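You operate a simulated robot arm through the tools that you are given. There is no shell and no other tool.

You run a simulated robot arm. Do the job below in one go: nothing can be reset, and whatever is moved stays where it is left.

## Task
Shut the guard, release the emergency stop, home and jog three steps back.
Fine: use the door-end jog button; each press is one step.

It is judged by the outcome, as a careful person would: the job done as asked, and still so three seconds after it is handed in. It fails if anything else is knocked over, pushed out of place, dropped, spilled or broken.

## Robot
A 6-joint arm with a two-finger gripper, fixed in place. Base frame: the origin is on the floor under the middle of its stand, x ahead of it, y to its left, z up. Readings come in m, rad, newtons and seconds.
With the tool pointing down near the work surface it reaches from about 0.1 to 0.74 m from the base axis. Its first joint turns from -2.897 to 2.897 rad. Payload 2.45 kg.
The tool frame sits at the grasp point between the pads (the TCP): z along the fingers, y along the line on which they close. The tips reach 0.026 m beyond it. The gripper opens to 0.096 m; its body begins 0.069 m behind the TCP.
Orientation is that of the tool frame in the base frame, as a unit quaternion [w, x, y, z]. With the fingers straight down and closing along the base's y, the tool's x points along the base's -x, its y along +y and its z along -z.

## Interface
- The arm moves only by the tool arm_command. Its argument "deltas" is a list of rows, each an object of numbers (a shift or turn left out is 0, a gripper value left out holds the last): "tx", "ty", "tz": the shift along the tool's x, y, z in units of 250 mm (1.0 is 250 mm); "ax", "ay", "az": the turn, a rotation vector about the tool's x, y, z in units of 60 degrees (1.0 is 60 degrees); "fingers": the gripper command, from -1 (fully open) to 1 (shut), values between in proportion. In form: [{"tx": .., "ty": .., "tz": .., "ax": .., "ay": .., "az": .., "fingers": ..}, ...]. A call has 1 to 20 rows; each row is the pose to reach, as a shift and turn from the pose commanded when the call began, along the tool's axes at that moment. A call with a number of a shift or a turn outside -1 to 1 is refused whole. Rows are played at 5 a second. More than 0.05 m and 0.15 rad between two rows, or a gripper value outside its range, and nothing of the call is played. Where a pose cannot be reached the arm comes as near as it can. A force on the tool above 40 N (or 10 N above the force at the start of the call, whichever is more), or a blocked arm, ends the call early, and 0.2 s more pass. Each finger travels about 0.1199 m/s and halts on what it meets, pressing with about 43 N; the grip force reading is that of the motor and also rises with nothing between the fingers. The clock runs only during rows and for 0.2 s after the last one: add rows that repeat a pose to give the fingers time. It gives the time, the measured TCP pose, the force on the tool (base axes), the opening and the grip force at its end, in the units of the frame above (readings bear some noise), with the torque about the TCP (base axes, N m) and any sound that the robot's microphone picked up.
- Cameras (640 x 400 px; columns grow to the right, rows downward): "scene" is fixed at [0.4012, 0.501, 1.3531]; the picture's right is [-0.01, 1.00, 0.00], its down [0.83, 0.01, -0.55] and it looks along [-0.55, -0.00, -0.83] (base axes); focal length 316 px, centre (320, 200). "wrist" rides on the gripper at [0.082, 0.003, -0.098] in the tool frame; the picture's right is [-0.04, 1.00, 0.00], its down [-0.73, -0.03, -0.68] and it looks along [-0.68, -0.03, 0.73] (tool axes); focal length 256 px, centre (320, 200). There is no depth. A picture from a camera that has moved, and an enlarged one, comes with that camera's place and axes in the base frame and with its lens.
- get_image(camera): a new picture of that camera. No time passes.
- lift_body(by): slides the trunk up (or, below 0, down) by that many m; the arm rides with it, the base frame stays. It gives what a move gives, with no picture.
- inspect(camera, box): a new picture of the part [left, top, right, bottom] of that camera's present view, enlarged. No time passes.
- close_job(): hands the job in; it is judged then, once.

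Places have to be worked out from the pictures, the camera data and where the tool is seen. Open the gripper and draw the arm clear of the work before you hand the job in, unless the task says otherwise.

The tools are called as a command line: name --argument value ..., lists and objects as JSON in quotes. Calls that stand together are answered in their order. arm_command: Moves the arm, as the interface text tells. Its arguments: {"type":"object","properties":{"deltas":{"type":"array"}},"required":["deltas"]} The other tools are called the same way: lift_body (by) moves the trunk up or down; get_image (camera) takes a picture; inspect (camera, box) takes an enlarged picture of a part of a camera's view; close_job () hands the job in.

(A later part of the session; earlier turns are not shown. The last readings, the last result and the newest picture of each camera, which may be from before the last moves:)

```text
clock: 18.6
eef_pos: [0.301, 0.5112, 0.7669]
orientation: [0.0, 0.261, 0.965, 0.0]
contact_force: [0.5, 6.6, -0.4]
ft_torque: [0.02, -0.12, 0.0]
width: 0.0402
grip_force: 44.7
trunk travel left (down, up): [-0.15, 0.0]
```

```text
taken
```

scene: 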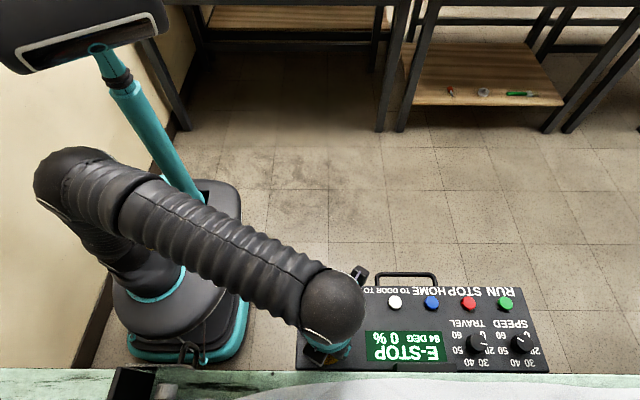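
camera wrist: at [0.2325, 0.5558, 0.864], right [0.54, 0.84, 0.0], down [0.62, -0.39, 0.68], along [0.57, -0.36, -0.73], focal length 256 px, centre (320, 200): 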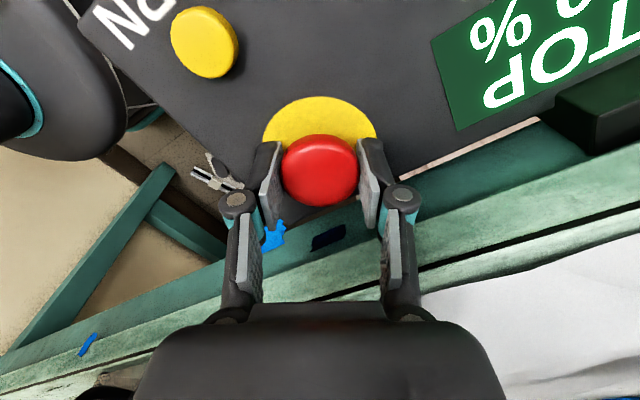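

The head turned 30° without resistance and the display still reads E-STOP. I keep twisting the same way for another 35°.

arm_command --deltas '[{"az": 0.1, "fingers": 0.3}, {"az": 0.2, "fingers": 0.3}, {"az": 0.3, "fingers": 0.3}, {"az": 0.4, "fingers": 0.3}, {"az": 0.5, "fingers": 0.3}, {"az": 0.58, "fingers": 0.3}, {"az": 0.58, "fingers": 0.3}]'

get_image --camera "wrist"

get_image --camera "scene"

```text
clock: 20.2
eef_pos: [0.3007, 0.5101, 0.7654]
orientation: [0.0, 0.537, 0.843, 0.0]
contact_force: [-1.9, -0.9, -2.9]
ft_torque: [-0.19, -0.07, -0.25]
width: 0.0404
grip_force: 45.6
trunk travel left (down, up): [-0.15, 0.0]
```

```text
taken
camera wrist: at [0.2695, 0.5872, 0.8643], right [0.92, 0.39, 0.0], down [0.29, -0.68, 0.68], along [0.26, -0.63, -0.73], focal length 256 px, centre (320, 200)
```

wrist: 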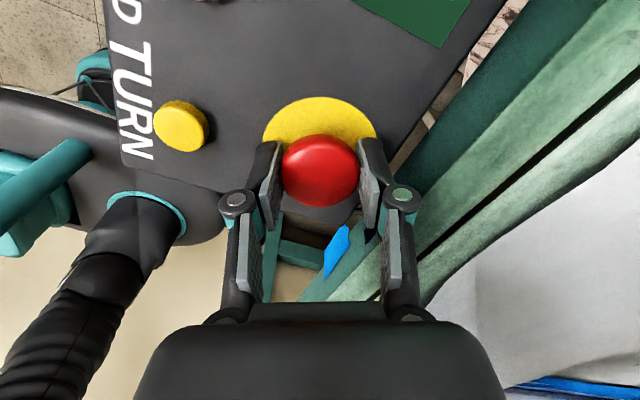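

```text
taken
```

scene: 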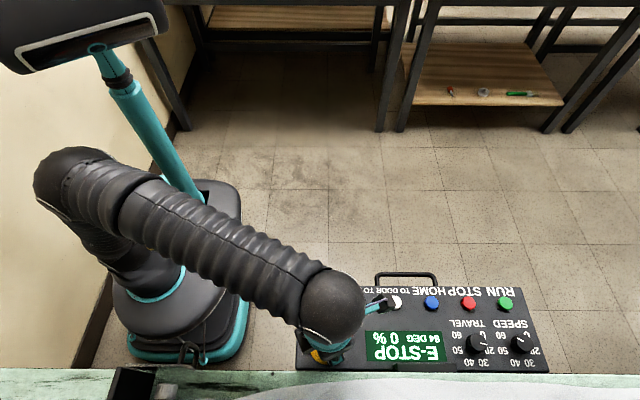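

The torque has now built up to about 0.25 N·m after 65°, as at a turning stop, but the display still reads E-STOP. My grip may be holding the head down, so I open the fingers and see whether it pops up.

arm_command --deltas '[{"fingers": -0.25}, {"fingers": -0.25}, {"fingers": -0.25}]'

get_image --camera "wrist"

inspect --camera "scene" --box '[290, 270, 550, 380]'

```text
clock: 21.0
eef_pos: [0.3014, 0.5112, 0.7667]
orientation: [-0.001, 0.535, 0.845, 0.0]
contact_force: [1.2, -0.7, 0.3]
ft_torque: [0.04, 0.0, 0.0]
width: 0.0602
grip_force: 0.0
trunk travel left (down, up): [-0.15, 0.0]
```

```text
taken
camera wrist: at [0.2693, 0.5872, 0.8645], right [0.92, 0.39, 0.0], down [0.29, -0.68, 0.68], along [0.26, -0.62, -0.73], focal length 256 px, centre (320, 200)
```

wrist: 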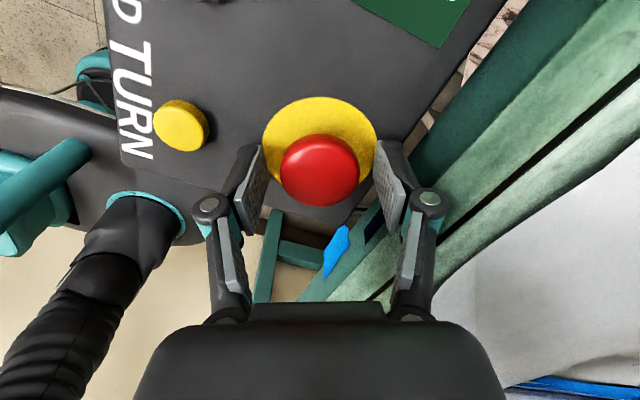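

```text
2.46 times, centred on (420, 325) of scene
camera zoom: at [0.4012, 0.501, 1.3531], right [-0.01, 1.0, 0.0], down [0.83, 0.01, -0.55], along [-0.55, 0.0, -0.83], focal length 778 px, centre (74, -108)
```

zoom: 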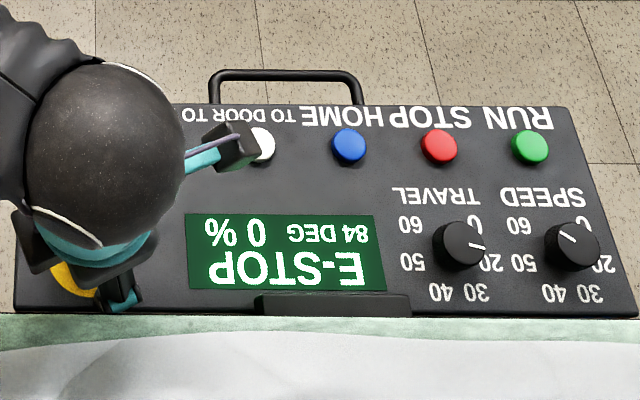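

Still latched, and the display shows E-STOP. The next usual way is pulling the head out, so I grip again and lift only a few millimetres, watching the force so as not to strain the panel.

arm_command --deltas '[{"fingers": 0.1}, {"fingers": 0.3}, {"fingers": 0.3}, {"tz": -0.006, "fingers": 0.3}, {"tz": -0.012, "fingers": 0.3}, {"tz": -0.012, "fingers": 0.3}]'

inspect --camera "scene" --box '[290, 270, 550, 380]'

get_image --camera "wrist"

```text
clock: 22.4
eef_pos: [0.3005, 0.5116, 0.7687]
orientation: [0.0, 0.535, 0.845, 0.0]
contact_force: [-0.8, -1.0, 0.0]
ft_torque: [-0.36, -0.03, -0.18]
width: 0.0401
grip_force: 45.0
trunk travel left (down, up): [-0.15, 0.0]
heard: click
```

```text
2.46 times, centred on (420, 325) of scene
camera zoom: at [0.4012, 0.501, 1.3531], right [-0.01, 1.0, 0.0], down [0.83, 0.01, -0.55], along [-0.55, 0.0, -0.83], focal length 778 px, centre (74, -108)
```

zoom: 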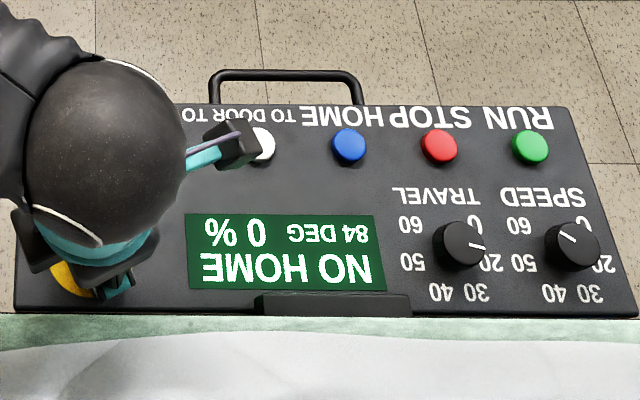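

```text
taken
camera wrist: at [0.2692, 0.5872, 0.8676], right [0.92, 0.39, 0.0], down [0.29, -0.68, 0.68], along [0.26, -0.62, -0.73], focal length 256 px, centre (320, 200)
```

wrist: 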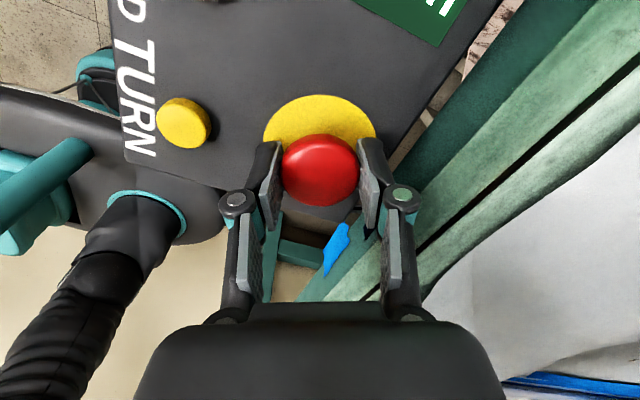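

A click, and the display now reads "NO HOME": the stop is released and the guard counts as shut. I open the fingers, rise clear, and turn the tool back.

arm_command --deltas '[{"fingers": -0.25}, {"fingers": -0.25}, {"tz": -0.04, "fingers": -0.25}, {"tz": -0.14, "fingers": -0.25}, {"tz": -0.28, "fingers": -0.25}, {"tz": -0.4, "fingers": -0.25}, {"tz": -0.4, "az": -0.12, "fingers": -0.25}, {"tz": -0.4, "az": -0.24, "fingers": 0}, {"tz": -0.4, "az": -0.36, "fingers": 0.5}, {"tz": -0.4, "az": -0.48, "fingers": 1}, {"tz": -0.4, "az": -0.6, "fingers": 1}, {"tz": -0.4, "az": -0.72, "fingers": 1}, {"tz": -0.4, "az": -0.84, "fingers": 1}, {"tz": -0.4, "az": -0.96, "fingers": 1}, {"tz": -0.4, "az": -1.0, "fingers": 1}, {"tz": -0.4, "az": -1.0, "fingers": 1}]'

get_image --camera "wrist"

get_image --camera "scene"

```text
clock: 25.8
eef_pos: [0.3014, 0.5104, 0.868]
orientation: [-0.001, 0.041, 0.999, 0.001]
contact_force: [-0.4, 0.4, 0.3]
ft_torque: [0.03, 0.0, 0.01]
width: 0.0
grip_force: 28.8
trunk travel left (down, up): [-0.15, 0.0]
heard: click
```

```text
taken
camera wrist: at [0.2199, 0.5218, 0.9671], right [0.12, 0.99, 0.0], down [0.73, -0.09, 0.68], along [0.67, -0.08, -0.73], focal length 256 px, centre (320, 200)
```

wrist: 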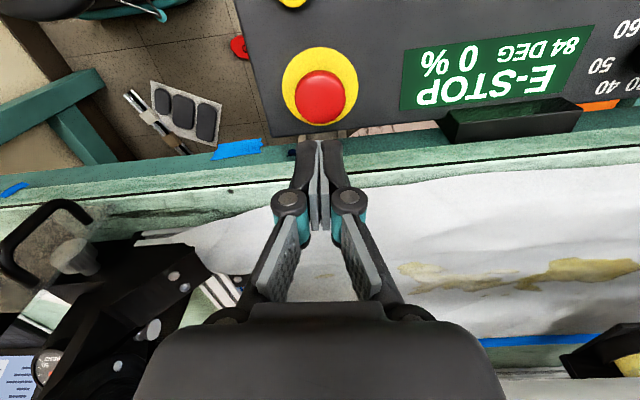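

```text
taken
```

scene: 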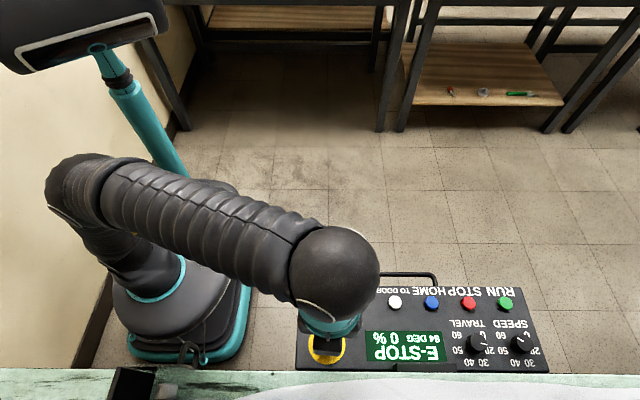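

The head fell back when I let go: a second click, and the display reads E-STOP again, so 3 mm of pull was not the full travel. I go back down over it with the fingers at 60 mm to pull it out further.

arm_command --deltas '[{"az": -0.04, "fingers": -0.25}, {"az": -0.08, "fingers": -0.25}, {"az": -0.08, "tz": 0.1, "fingers": -0.25}, {"az": -0.08, "tz": 0.2, "fingers": -0.25}, {"az": -0.08, "tz": 0.3, "fingers": -0.25}, {"az": -0.08, "tz": 0.36, "fingers": -0.25}, {"az": -0.08, "tz": 0.4, "fingers": -0.25}, {"az": -0.08, "tz": 0.412, "fingers": -0.25}, {"az": -0.08, "tz": 0.412, "fingers": -0.25}]'

get_image --camera "wrist"

```text
clock: 27.8
eef_pos: [0.3002, 0.5111, 0.7674]
orientation: [-0.001, -0.001, 1.0, 0.0]
contact_force: [-0.2, -0.5, 0.0]
ft_torque: [0.0, 0.02, 0.0]
width: 0.0601
grip_force: 0.0
trunk travel left (down, up): [-0.15, 0.0]
```

```text
taken
camera wrist: at [0.2189, 0.5151, 0.8644], right [0.04, 1.0, 0.0], down [0.73, -0.03, 0.68], along [0.68, -0.03, -0.73], focal length 256 px, centre (320, 200)
```

wrist: 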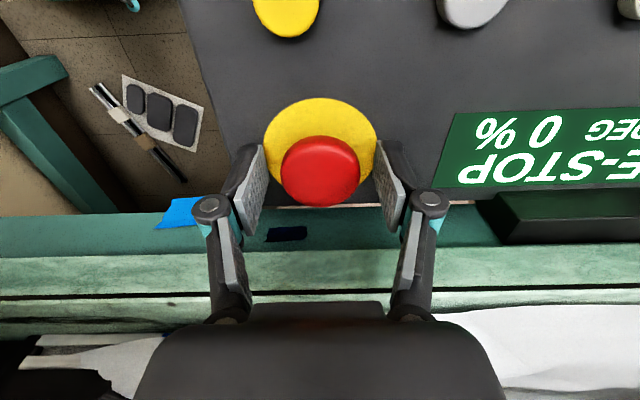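

Same place as before, head low again. I grip and lift in 1.5 mm rows to 6 mm, reading the force.

arm_command --deltas '[{"fingers": 0.1}, {"fingers": 0.3}, {"fingers": 0.3}, {"tz": -0.006, "fingers": 0.3}, {"tz": -0.012, "fingers": 0.3}, {"tz": -0.018, "fingers": 0.3}, {"tz": -0.024, "fingers": 0.3}, {"tz": -0.024, "fingers": 0.3}]'

get_image --camera "wrist"

inspect --camera "scene" --box '[290, 270, 550, 380]'

```text
clock: 29.6
eef_pos: [0.2999, 0.5111, 0.7733]
orientation: [-0.001, -0.001, 1.0, 0.001]
contact_force: [-2.1, -0.9, 2.3]
ft_torque: [-0.01, 0.31, -0.07]
width: 0.0403
grip_force: 45.0
trunk travel left (down, up): [-0.15, 0.0]
heard: click
```

```text
taken
camera wrist: at [0.2189, 0.5152, 0.8709], right [0.04, 1.0, 0.0], down [0.73, -0.03, 0.68], along [0.68, -0.02, -0.73], focal length 256 px, centre (320, 200)
```

wrist: 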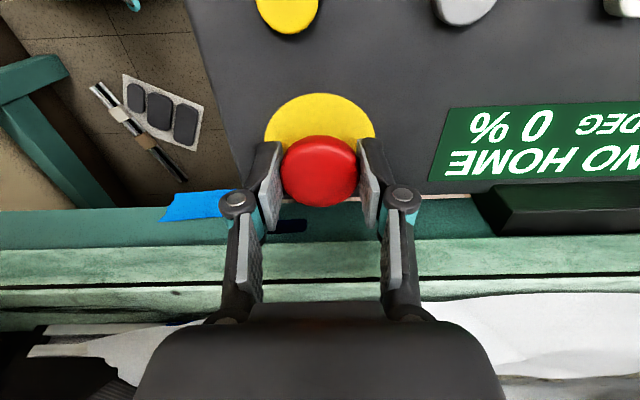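

```text
2.46 times, centred on (420, 325) of scene
camera zoom: at [0.4012, 0.501, 1.3531], right [-0.01, 1.0, 0.0], down [0.83, 0.01, -0.55], along [-0.55, 0.0, -0.83], focal length 778 px, centre (74, -108)
```

zoom: 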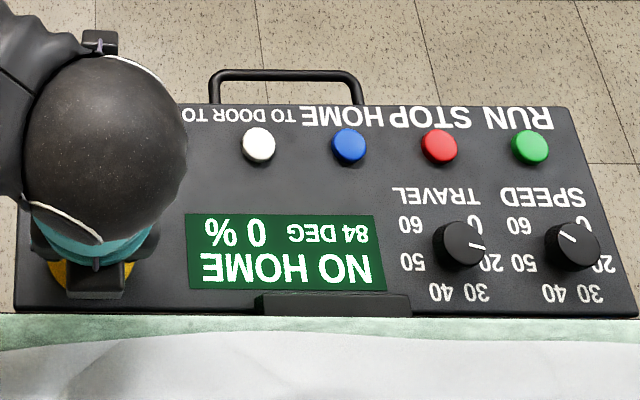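

Released again at 6 mm of lift with little force. I lift further in small steps, up to 4 mm more, to find the end of its travel before letting go.

arm_command --deltas '[{"tz": -0.004, "fingers": 0.3}, {"tz": -0.008, "fingers": 0.3}, {"tz": -0.012, "fingers": 0.3}, {"tz": -0.016, "fingers": 0.3}, {"tz": -0.016, "fingers": 0.3}]'

get_image --camera "wrist"

```text
clock: 30.8
eef_pos: [0.2996, 0.5118, 0.7745]
orientation: [-0.001, 0.0, 1.0, -0.002]
contact_force: [-5.2, -3.5, -20.2]
ft_torque: [-0.09, -0.29, 0.04]
width: 0.0401
grip_force: 45.1
trunk travel left (down, up): [-0.15, 0.0]
```

```text
taken
camera wrist: at [0.2192, 0.5159, 0.8727], right [0.04, 1.0, 0.0], down [0.73, -0.03, 0.68], along [0.68, -0.03, -0.74], focal length 256 px, centre (320, 200)
```

wrist: 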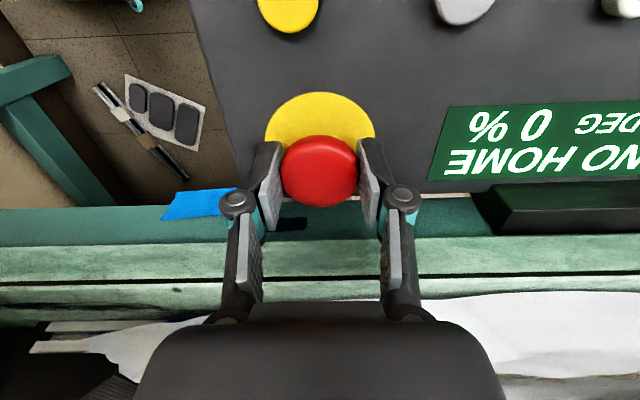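

The upward pull now meets 20 N at z≈0.7745, so the head is at the top of its travel. I open the fingers without moving and see whether it stays out.

arm_command --deltas '[{"fingers": 0.1}, {"fingers": -0.05}, {"fingers": -0.25}, {"fingers": -0.25}]'

get_image --camera "wrist"

inspect --camera "scene" --box '[290, 270, 550, 380]'

```text
clock: 31.8
eef_pos: [0.3008, 0.5112, 0.7763]
orientation: [0.0, -0.001, 1.0, 0.001]
contact_force: [0.9, 0.8, -0.2]
ft_torque: [0.0, -0.01, 0.01]
width: 0.06
grip_force: 0.1
trunk travel left (down, up): [-0.15, 0.0]
```

```text
taken
camera wrist: at [0.2192, 0.5152, 0.8745], right [0.04, 1.0, 0.0], down [0.73, -0.03, 0.68], along [0.68, -0.03, -0.73], focal length 256 px, centre (320, 200)
```

wrist: 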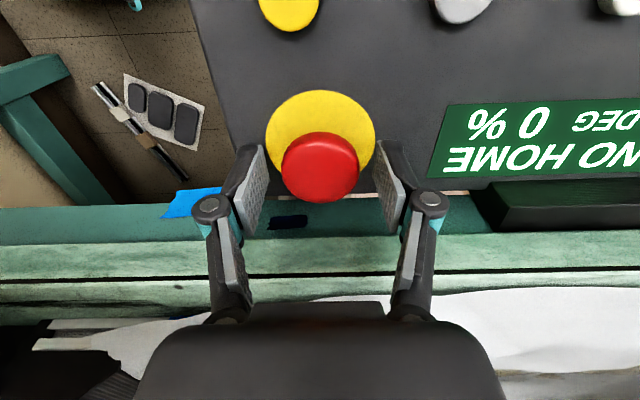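

```text
2.46 times, centred on (420, 325) of scene
camera zoom: at [0.4012, 0.501, 1.3531], right [-0.01, 1.0, 0.0], down [0.83, 0.01, -0.55], along [-0.55, 0.0, -0.83], focal length 778 px, centre (74, -108)
```

zoom: 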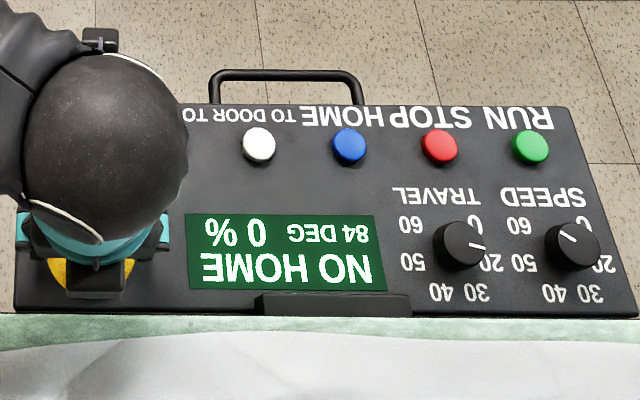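

No click and the display keeps "NO HOME", so the stop is out and stays out. I rise straight up 90 mm with fingers open, then shut them for pressing buttons.

arm_command --deltas '[{"tz": -0.06, "fingers": -0.25}, {"tz": -0.16, "fingers": -0.25}, {"tz": -0.28, "fingers": -0.25}, {"tz": -0.36, "fingers": -0.25}, {"tz": -0.36, "fingers": 0.3}, {"tz": -0.36, "fingers": 1}, {"tz": -0.36, "fingers": 1}, {"tz": -0.36, "fingers": 1}]'

get_image --camera "wrist"

inspect --camera "scene" --box '[290, 270, 550, 380]'

```text
clock: 33.6
eef_pos: [0.3018, 0.5103, 0.8669]
orientation: [0.0, -0.001, 1.0, 0.001]
contact_force: [0.6, -0.7, -0.5]
ft_torque: [0.01, 0.01, -0.03]
width: 0.0001
grip_force: 28.6
trunk travel left (down, up): [-0.15, 0.0]
```

```text
taken
camera wrist: at [0.2196, 0.515, 0.9641], right [0.04, 1.0, 0.0], down [0.73, -0.03, 0.68], along [0.68, -0.03, -0.73], focal length 256 px, centre (320, 200)
```

wrist: 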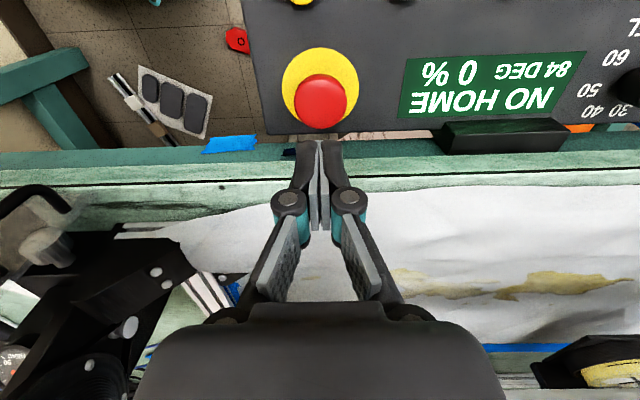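

```text
2.46 times, centred on (420, 325) of scene
camera zoom: at [0.4012, 0.501, 1.3531], right [-0.01, 1.0, 0.0], down [0.83, 0.01, -0.55], along [-0.55, 0.0, -0.83], focal length 778 px, centre (74, -108)
```

zoom: 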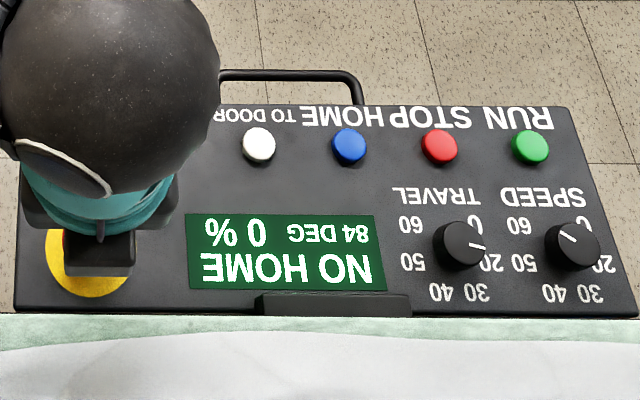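

The stop stays released ("NO HOME"). The blue HOME button works out to (0.230, 0.717) with its top near z 0.74, just past the straight-down reach. I go above it with the shut fingers leaning about 15° outward (+y).

arm_command --deltas '[{"tx": 0.047, "ty": 0.137, "ax": -0.042, "tz": 0.0}, {"tx": 0.095, "ty": 0.275, "ax": -0.083, "tz": 0.0}, {"tx": 0.142, "ty": 0.412, "ax": -0.125, "tz": 0.0}, {"tx": 0.189, "ty": 0.549, "ax": -0.167, "tz": 0.02}, {"tx": 0.237, "ty": 0.687, "ax": -0.208, "tz": 0.04}, {"tx": 0.284, "ty": 0.824, "ax": -0.25, "tz": 0.06}, {"tx": 0.284, "ty": 0.824, "ax": -0.25, "tz": 0.06}]'

get_image --camera "wrist"

get_image --camera "scene"

```text
clock: 35.2
eef_pos: [0.2275, 0.706, 0.845]
orientation: [0.0, -0.001, 0.991, 0.132]
contact_force: [0.2, 0.2, 1.4]
ft_torque: [0.01, 0.04, 0.04]
width: 0.0
grip_force: 28.3
out of reach, approached as far as the arm can: row 6, 7
trunk travel left (down, up): [-0.15, 0.0]
```

```text
taken
camera wrist: at [0.1449, 0.6843, 0.9404], right [0.04, 0.96, 0.26], down [0.73, -0.21, 0.65], along [0.68, 0.17, -0.72], focal length 256 px, centre (320, 200)
```

wrist: 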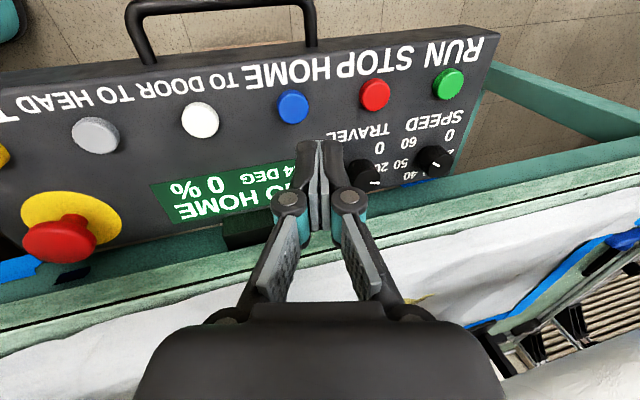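

```text
taken
```

scene: 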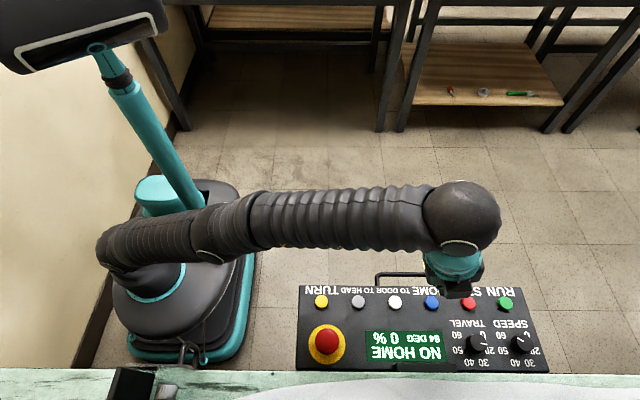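

The arm reached its limit at (0.2275, 0.706, 0.845), but lower down it should reach further. The blue button refines to (0.229, 0.716), so I descend to a hover about 15 mm above it, shifting slightly to +y.

arm_command --deltas '[{"tx": -0.002, "ty": -0.005, "tz": 0.08}, {"tx": -0.004, "ty": -0.01, "tz": 0.16}, {"tx": -0.006, "ty": -0.0165, "tz": 0.244}, {"tx": -0.006, "ty": -0.0165, "tz": 0.244}]'

get_image --camera "wrist"

inspect --camera "wrist" --box '[220, 80, 420, 240]'

```text
clock: 36.2
eef_pos: [0.2282, 0.7188, 0.7835]
orientation: [0.001, -0.001, 0.991, 0.131]
contact_force: [0.6, -0.4, 0.7]
ft_torque: [-0.01, -0.04, 0.0]
width: 0.0
grip_force: 28.7
trunk travel left (down, up): [-0.15, 0.0]
```

```text
taken
camera wrist: at [0.1466, 0.6967, 0.8792], right [0.04, 0.96, 0.26], down [0.73, -0.2, 0.65], along [0.68, 0.17, -0.72], focal length 256 px, centre (320, 200)
```

wrist: 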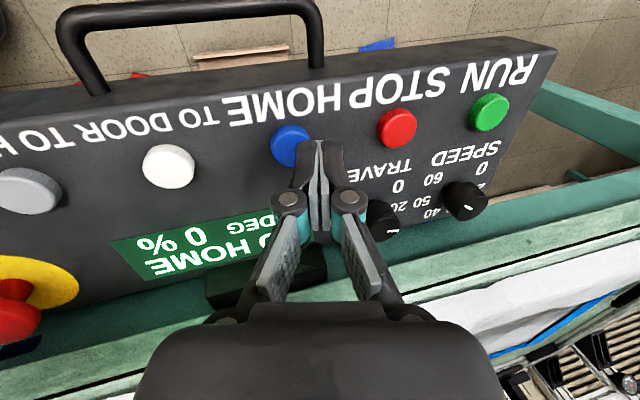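

```text
2.50 times, centred on (320, 160) of wrist
camera zoom: at [0.1466, 0.6967, 0.8792], right [0.04, 0.96, 0.26], down [0.73, -0.2, 0.65], along [0.68, 0.17, -0.72], focal length 640 px, centre (320, 300)
```

zoom: 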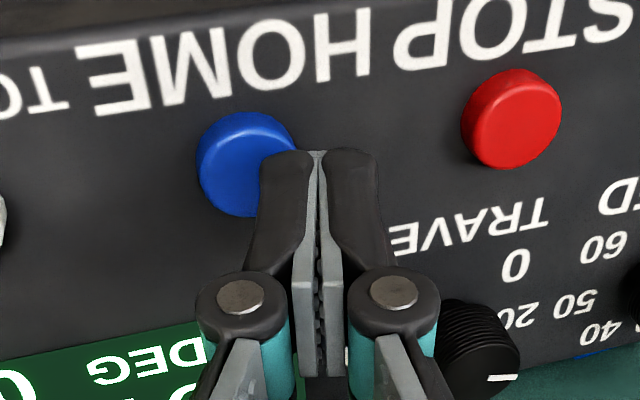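

The hover is right: fingertip corner at about (0.228, 0.712, 0.755), above the blue button. I press straight down in 3 mm rows and listen for a click.

arm_command --deltas '[{"ty": -0.0063, "tz": 0.0231}, {"ty": -0.0105, "tz": 0.0386}, {"ty": -0.0136, "tz": 0.0501}, {"ty": -0.0168, "tz": 0.0617}, {"ty": -0.0189, "tz": 0.0694}]'

get_image --camera "wrist"

inspect --camera "scene" --box '[290, 270, 550, 380]'

```text
clock: 37.4
eef_pos: [0.2287, 0.7175, 0.7678]
orientation: [0.0, -0.001, 0.991, 0.132]
contact_force: [-0.6, 0.7, 4.4]
ft_torque: [0.01, 0.02, -0.01]
width: 0.0
grip_force: 28.9
trunk travel left (down, up): [-0.15, 0.0]
heard: click
```

```text
taken
camera wrist: at [0.1468, 0.6963, 0.8625], right [0.04, 0.96, 0.26], down [0.73, -0.2, 0.65], along [0.68, 0.17, -0.72], focal length 256 px, centre (320, 200)
```

wrist: 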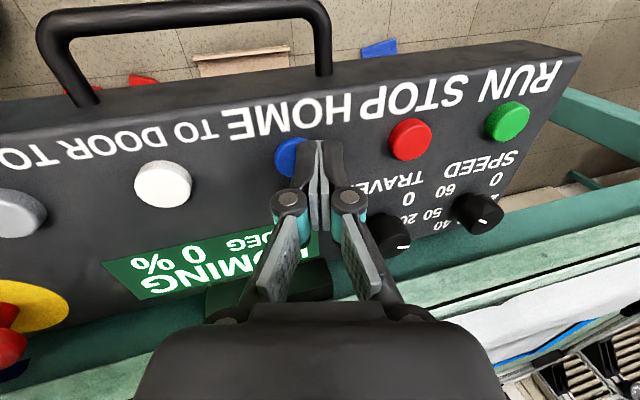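

```text
2.46 times, centred on (420, 325) of scene
camera zoom: at [0.4012, 0.501, 1.3531], right [-0.01, 1.0, 0.0], down [0.83, 0.01, -0.55], along [-0.55, 0.0, -0.83], focal length 778 px, centre (74, -108)
```

zoom: 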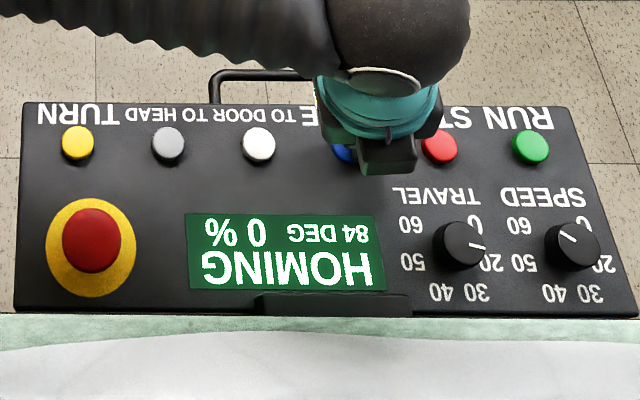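

A click and the display reads "HOMING". I lift off 35 mm and wait while it homes.

arm_command --deltas '[{"ty": 0.01, "tz": -0.04}, {"ty": 0.022, "tz": -0.085}, {"ty": 0.0367, "tz": -0.135}, {"ty": 0.0367, "tz": -0.135}, {"ty": 0.0367, "tz": -0.135}, {"ty": 0.0367, "tz": -0.135}, {"ty": 0.0367, "tz": -0.135}, {"ty": 0.0367, "tz": -0.135}, {"ty": 0.0367, "tz": -0.135}, {"ty": 0.0367, "tz": -0.135}]'

get_image --camera "wrist"

inspect --camera "scene" --box '[290, 270, 550, 380]'

```text
clock: 39.6
eef_pos: [0.2291, 0.7176, 0.801]
orientation: [0.0, 0.0, 0.992, 0.13]
contact_force: [0.1, -0.3, 0.0]
ft_torque: [-0.02, 0.0, 0.02]
width: 0.0001
grip_force: 28.8
trunk travel left (down, up): [-0.15, 0.0]
```

```text
taken
camera wrist: at [0.1468, 0.6969, 0.8961], right [0.04, 0.96, 0.26], down [0.73, -0.2, 0.65], along [0.68, 0.17, -0.72], focal length 256 px, centre (320, 200)
```

wrist: 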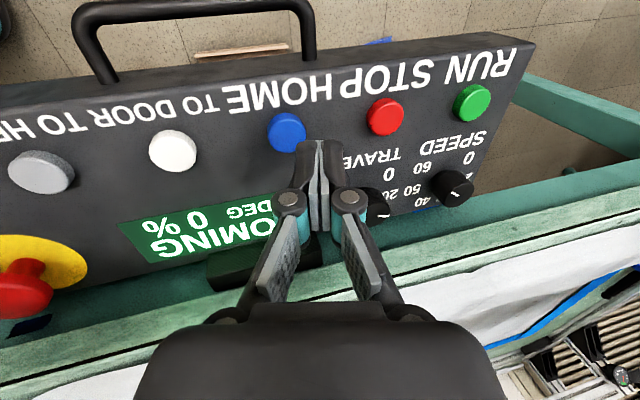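

```text
2.46 times, centred on (420, 325) of scene
camera zoom: at [0.4012, 0.501, 1.3531], right [-0.01, 1.0, 0.0], down [0.83, 0.01, -0.55], along [-0.55, 0.0, -0.83], focal length 778 px, centre (74, -108)
```

zoom: 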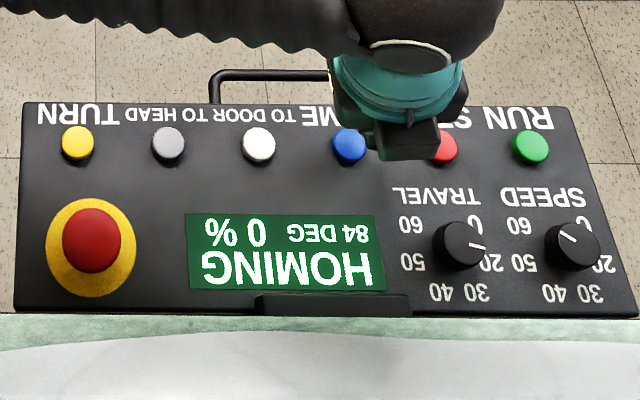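

Still "HOMING". Meanwhile I shift 70 mm in -y to hover above the white TO DOOR button and keep waiting.

arm_command --deltas '[{"ty": -0.09, "tz": -0.0245}, {"ty": -0.18, "tz": -0.049}, {"ty": -0.2702, "tz": -0.0734}, {"ty": -0.2702, "tz": -0.0734}, {"ty": -0.2702, "tz": -0.0734}, {"ty": -0.2702, "tz": -0.0734}, {"ty": -0.2702, "tz": -0.0734}, {"ty": -0.2702, "tz": -0.0734}, {"ty": -0.2702, "tz": -0.0734}, {"ty": -0.2702, "tz": -0.0734}, {"ty": -0.2702, "tz": -0.0734}, {"ty": -0.2702, "tz": -0.0734}, {"ty": -0.2702, "tz": -0.0734}]'

get_image --camera "wrist"

inspect --camera "wrist" --box '[220, 80, 420, 240]'

inspect --camera "scene" --box '[290, 270, 550, 380]'

```text
clock: 42.4
eef_pos: [0.2281, 0.649, 0.8023]
orientation: [0.0, -0.001, 0.991, 0.132]
contact_force: [0.0, 0.5, -0.5]
ft_torque: [0.0, -0.01, 0.02]
width: 0.0
grip_force: 27.8
trunk travel left (down, up): [-0.15, 0.0]
```

```text
taken
camera wrist: at [0.1475, 0.6273, 0.8966], right [0.04, 0.96, 0.26], down [0.73, -0.2, 0.65], along [0.68, 0.17, -0.72], focal length 256 px, centre (320, 200)
```

wrist: 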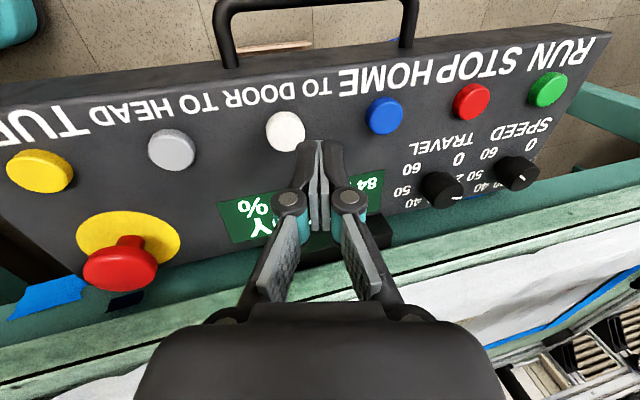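

```text
2.50 times, centred on (320, 160) of wrist
camera zoom: at [0.1475, 0.6273, 0.8966], right [0.04, 0.96, 0.26], down [0.73, -0.2, 0.65], along [0.68, 0.17, -0.72], focal length 640 px, centre (320, 300)
```

zoom: 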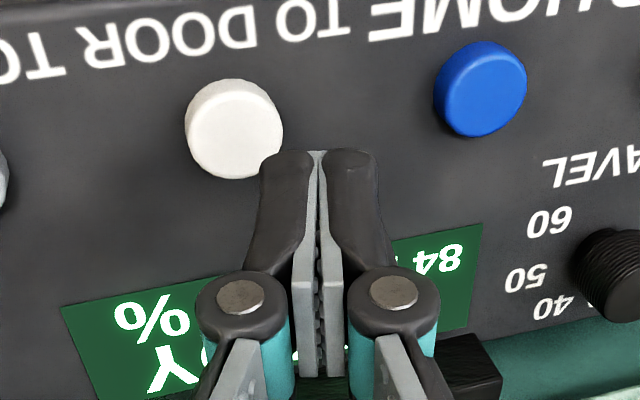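

```text
2.46 times, centred on (420, 325) of scene
camera zoom: at [0.4012, 0.501, 1.3531], right [-0.01, 1.0, 0.0], down [0.83, 0.01, -0.55], along [-0.55, 0.0, -0.83], focal length 778 px, centre (74, -108)
```

zoom: 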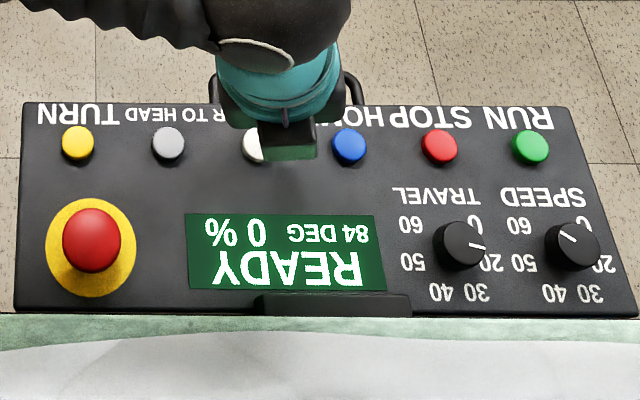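

Display says "READY", homing is done, and the tool hovers over the white TO DOOR button just as it did over HOME. I press it once, straight down 35 mm and back up 20 mm.

arm_command --deltas '[{"ty": -0.0126, "tz": 0.0463}, {"ty": -0.021, "tz": 0.0771}, {"ty": -0.0273, "tz": 0.1003}, {"ty": -0.0314, "tz": 0.1157}, {"ty": -0.0346, "tz": 0.1272}, {"ty": -0.0367, "tz": 0.135}, {"ty": -0.0346, "tz": 0.1272}, {"ty": -0.0273, "tz": 0.1003}, {"ty": -0.0157, "tz": 0.0579}, {"ty": -0.0157, "tz": 0.0579}]'

get_image --camera "wrist"

inspect --camera "scene" --box '[290, 270, 550, 380]'

```text
clock: 44.6
eef_pos: [0.2301, 0.648, 0.7865]
orientation: [0.0, 0.0, 0.991, 0.131]
contact_force: [0.8, 0.4, 0.1]
ft_torque: [-0.02, -0.01, 0.01]
width: 0.0
grip_force: 28.3
trunk travel left (down, up): [-0.15, 0.0]
heard: click
```

```text
taken
camera wrist: at [0.1474, 0.6267, 0.8817], right [0.04, 0.96, 0.26], down [0.73, -0.2, 0.65], along [0.68, 0.17, -0.72], focal length 256 px, centre (320, 200)
```

wrist: 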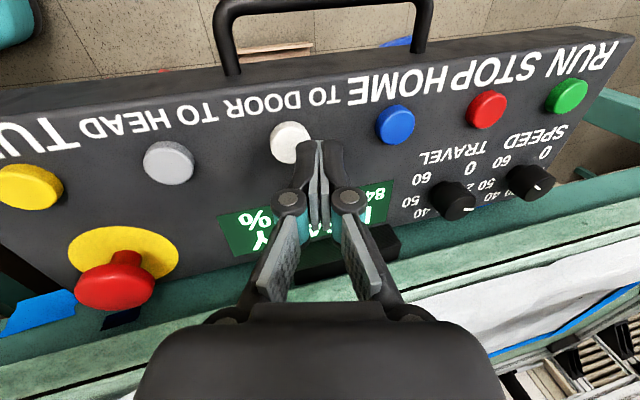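

```text
2.46 times, centred on (420, 325) of scene
camera zoom: at [0.4012, 0.501, 1.3531], right [-0.01, 1.0, 0.0], down [0.83, 0.01, -0.55], along [-0.55, 0.0, -0.83], focal length 778 px, centre (74, -108)
```

zoom: 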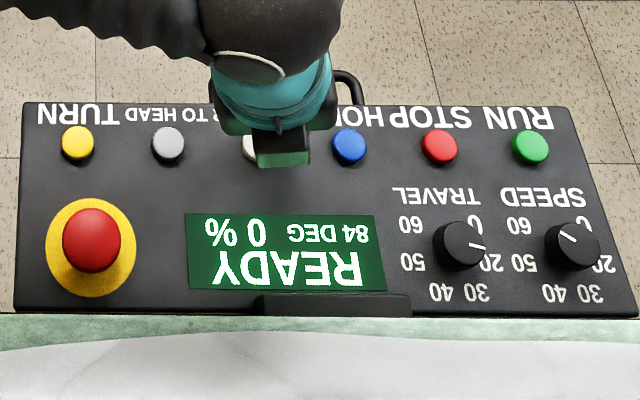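

One click and the display stays "READY". I look at the winder's carriage from this pose, so I can compare after the next press whether each press moves it one step.

inspect --camera "wrist" --box '[470, 250, 640, 390]'

get_image --camera "scene"

```text
2.86 times, centred on (555, 320) of wrist
camera zoom: at [0.1474, 0.6267, 0.8817], right [0.04, 0.96, 0.26], down [0.73, -0.2, 0.65], along [0.68, 0.17, -0.72], focal length 731 px, centre (-351, -143)
```

zoom: 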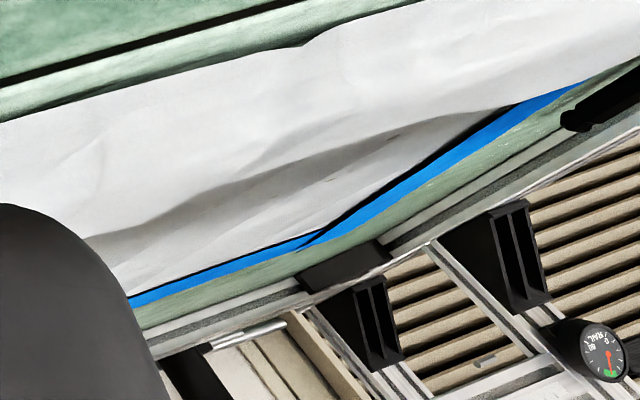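

```text
taken
```

scene: 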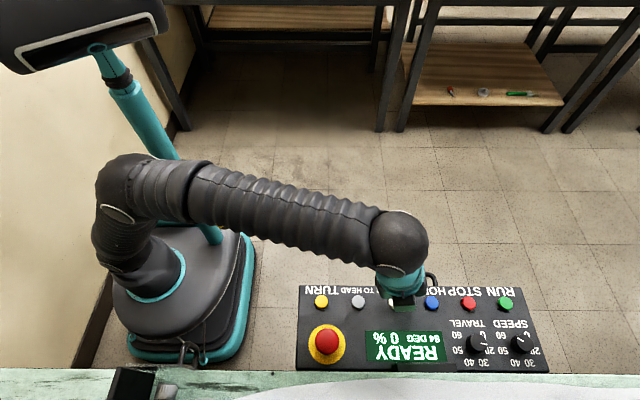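

The carriage isn't in this part of the view, so I press the second time (20 mm down, back up) and compare afterwards.

arm_command --deltas '[{"ty": -0.0084, "tz": 0.0309}, {"ty": -0.0147, "tz": 0.054}, {"ty": -0.0189, "tz": 0.0694}, {"ty": -0.021, "tz": 0.0771}, {"ty": -0.0189, "tz": 0.0694}, {"ty": -0.0116, "tz": 0.0424}, {"ty": 0, "tz": 0}, {"ty": 0, "tz": 0}, {"ty": 0, "tz": 0}, {"ty": 0, "tz": 0}]'

get_image --camera "wrist"

inspect --camera "wrist" --box '[470, 250, 640, 390]'

inspect --camera "scene" --box '[290, 270, 550, 380]'

```text
clock: 46.8
eef_pos: [0.2289, 0.6476, 0.7865]
orientation: [0.001, -0.001, 0.991, 0.132]
contact_force: [0.4, 0.3, -0.3]
ft_torque: [0.03, -0.01, -0.01]
width: 0.0001
grip_force: 28.7
trunk travel left (down, up): [-0.15, 0.0]
heard: click
```

```text
taken
camera wrist: at [0.1468, 0.6263, 0.8821], right [0.04, 0.96, 0.26], down [0.73, -0.2, 0.65], along [0.68, 0.17, -0.72], focal length 256 px, centre (320, 200)
```

wrist: 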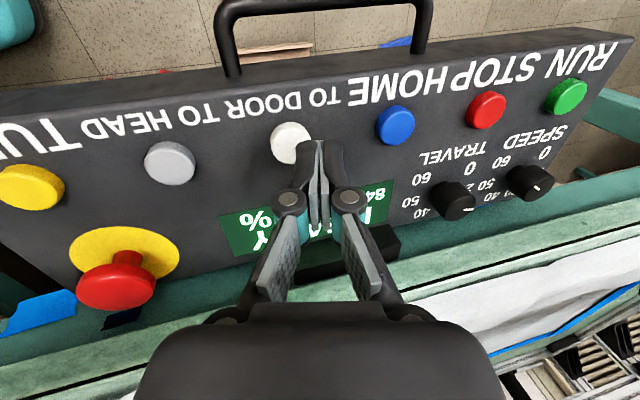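

```text
2.86 times, centred on (555, 320) of wrist
camera zoom: at [0.1468, 0.6263, 0.8821], right [0.04, 0.96, 0.26], down [0.73, -0.2, 0.65], along [0.68, 0.17, -0.72], focal length 731 px, centre (-351, -143)
```

zoom: 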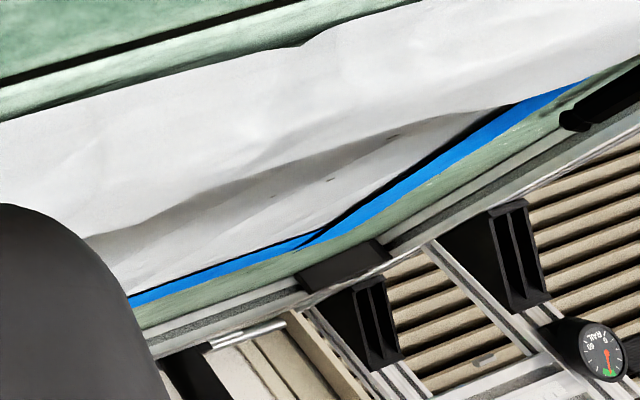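

```text
2.46 times, centred on (420, 325) of scene
camera zoom: at [0.4012, 0.501, 1.3531], right [-0.01, 1.0, 0.0], down [0.83, 0.01, -0.55], along [-0.55, 0.0, -0.83], focal length 778 px, centre (74, -108)
```

zoom: 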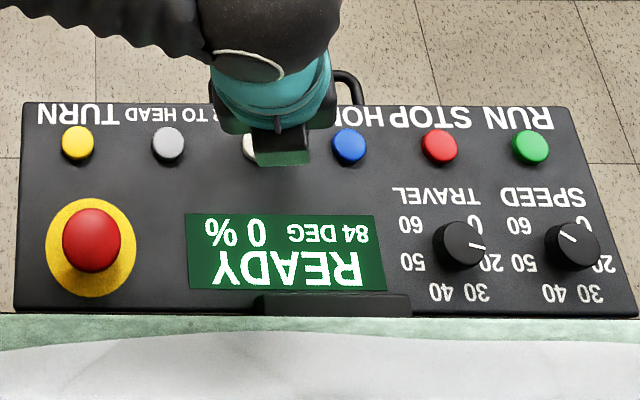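

A second click. The "RAIL" gauge in view may show carriage position, so I enlarge it before the third press.

inspect --camera "wrist" --box '[610, 355, 640, 390]'

inspect --camera "wrist" --box '[500, 330, 640, 400]'

```text
11.43 times, centred on (625, 372) of wrist
camera zoom: at [0.1468, 0.6263, 0.8821], right [0.04, 0.96, 0.26], down [0.73, -0.2, 0.65], along [0.68, 0.17, -0.72], focal length 2926 px, centre (-3166, -1771)
```

zoom: 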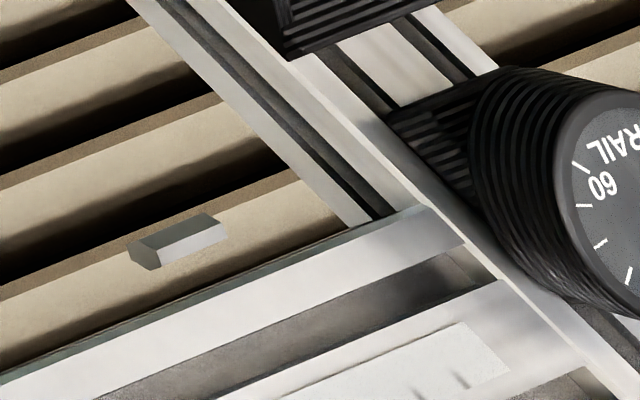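

```text
4.57 times, centred on (570, 365) of wrist
camera zoom: at [0.1468, 0.6263, 0.8821], right [0.04, 0.96, 0.26], down [0.73, -0.2, 0.65], along [0.68, 0.17, -0.72], focal length 1170 px, centre (-823, -554)
```

zoom: 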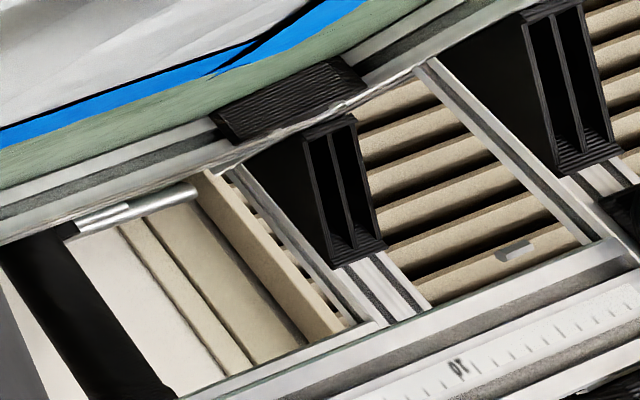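

Nothing moved oddly and the display is still "READY"; two clicks so far. I make the third and last press the same way.

arm_command --deltas '[{"ty": -0.0084, "tz": 0.0309}, {"ty": -0.0147, "tz": 0.054}, {"ty": -0.0189, "tz": 0.0694}, {"ty": -0.021, "tz": 0.0771}, {"ty": -0.0189, "tz": 0.0694}, {"ty": -0.0116, "tz": 0.0424}, {"ty": 0, "tz": 0}, {"ty": 0.0157, "tz": -0.0579}, {"ty": 0.0157, "tz": -0.0579}, {"ty": 0.0157, "tz": -0.0579}]'

get_image --camera "wrist"

inspect --camera "scene" --box '[290, 270, 550, 380]'

```text
clock: 49.0
eef_pos: [0.2296, 0.6487, 0.8023]
orientation: [-0.001, -0.001, 0.991, 0.132]
contact_force: [0.0, 0.8, -0.5]
ft_torque: [-0.01, 0.01, -0.01]
width: 0.0002
grip_force: 28.4
trunk travel left (down, up): [-0.15, 0.0]
heard: click
```

```text
taken
camera wrist: at [0.1472, 0.6269, 0.8969], right [0.04, 0.96, 0.26], down [0.73, -0.2, 0.65], along [0.68, 0.17, -0.72], focal length 256 px, centre (320, 200)
```

wrist: 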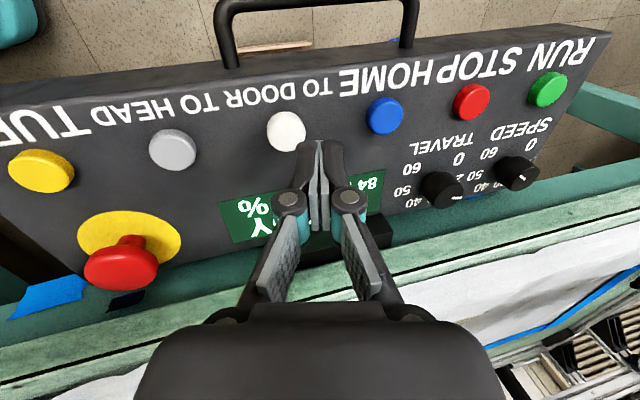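

```text
2.46 times, centred on (420, 325) of scene
camera zoom: at [0.4012, 0.501, 1.3531], right [-0.01, 1.0, 0.0], down [0.83, 0.01, -0.55], along [-0.55, 0.0, -0.83], focal length 778 px, centre (74, -108)
```

zoom: 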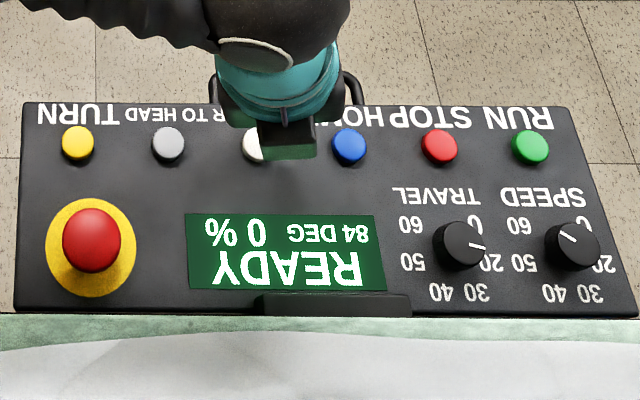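

Three separate clicks, each with the display back at "READY". I draw up and back towards the base, levelling the tool and opening the gripper, then check everything.

arm_command --deltas '[{"ty": 0.028, "tz": -0.103}, {"ty": 0.056, "tz": -0.206}, {"ty": 0.084, "tz": -0.3085}, {"tx": 0.046, "ty": -0.0415, "tz": -0.3757, "ax": 0.042}, {"tx": 0.092, "ty": -0.167, "tz": -0.4429, "ax": 0.083}, {"tx": 0.138, "ty": -0.2925, "tz": -0.51, "ax": 0.125}, {"tx": 0.184, "ty": -0.418, "tz": -0.5773, "ax": 0.167}, {"tx": 0.23, "ty": -0.5435, "tz": -0.6444, "ax": 0.208, "fingers": 0}, {"tx": 0.276, "ty": -0.669, "tz": -0.7116, "ax": 0.25, "fingers": -1}, {"tx": 0.276, "ty": -0.669, "tz": -0.7116, "ax": 0.25, "fingers": -1}, {"tx": 0.276, "ty": -0.669, "tz": -0.7116, "ax": 0.25, "fingers": -1}]'

get_image --camera "wrist"

get_image --camera "scene"

```text
clock: 51.4
eef_pos: [0.1604, 0.4399, 0.9302]
orientation: [0.001, -0.001, 1.0, 0.0]
contact_force: [-0.2, 0.3, 0.3]
ft_torque: [0.01, 0.0, 0.04]
width: 0.0958
grip_force: 0.2
trunk travel left (down, up): [-0.15, 0.0]
```

```text
taken
camera wrist: at [0.0781, 0.4439, 1.0279], right [0.04, 1.0, 0.0], down [0.73, -0.03, 0.68], along [0.68, -0.03, -0.73], focal length 256 px, centre (320, 200)
```

wrist: 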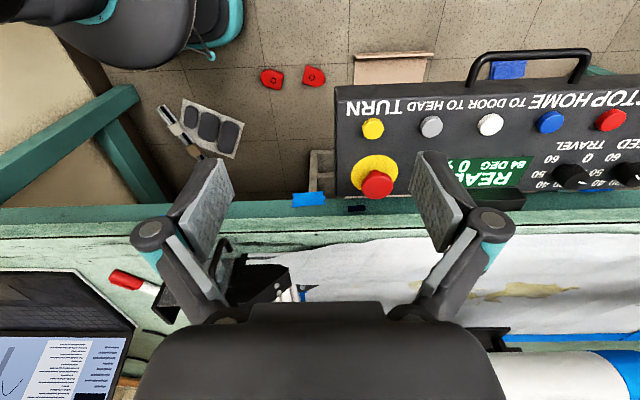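

```text
taken
```

scene: 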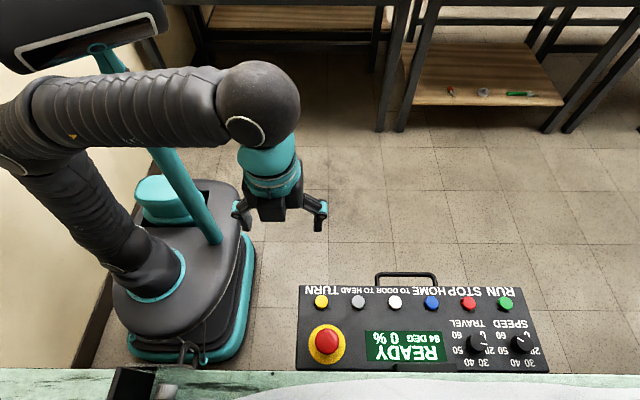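

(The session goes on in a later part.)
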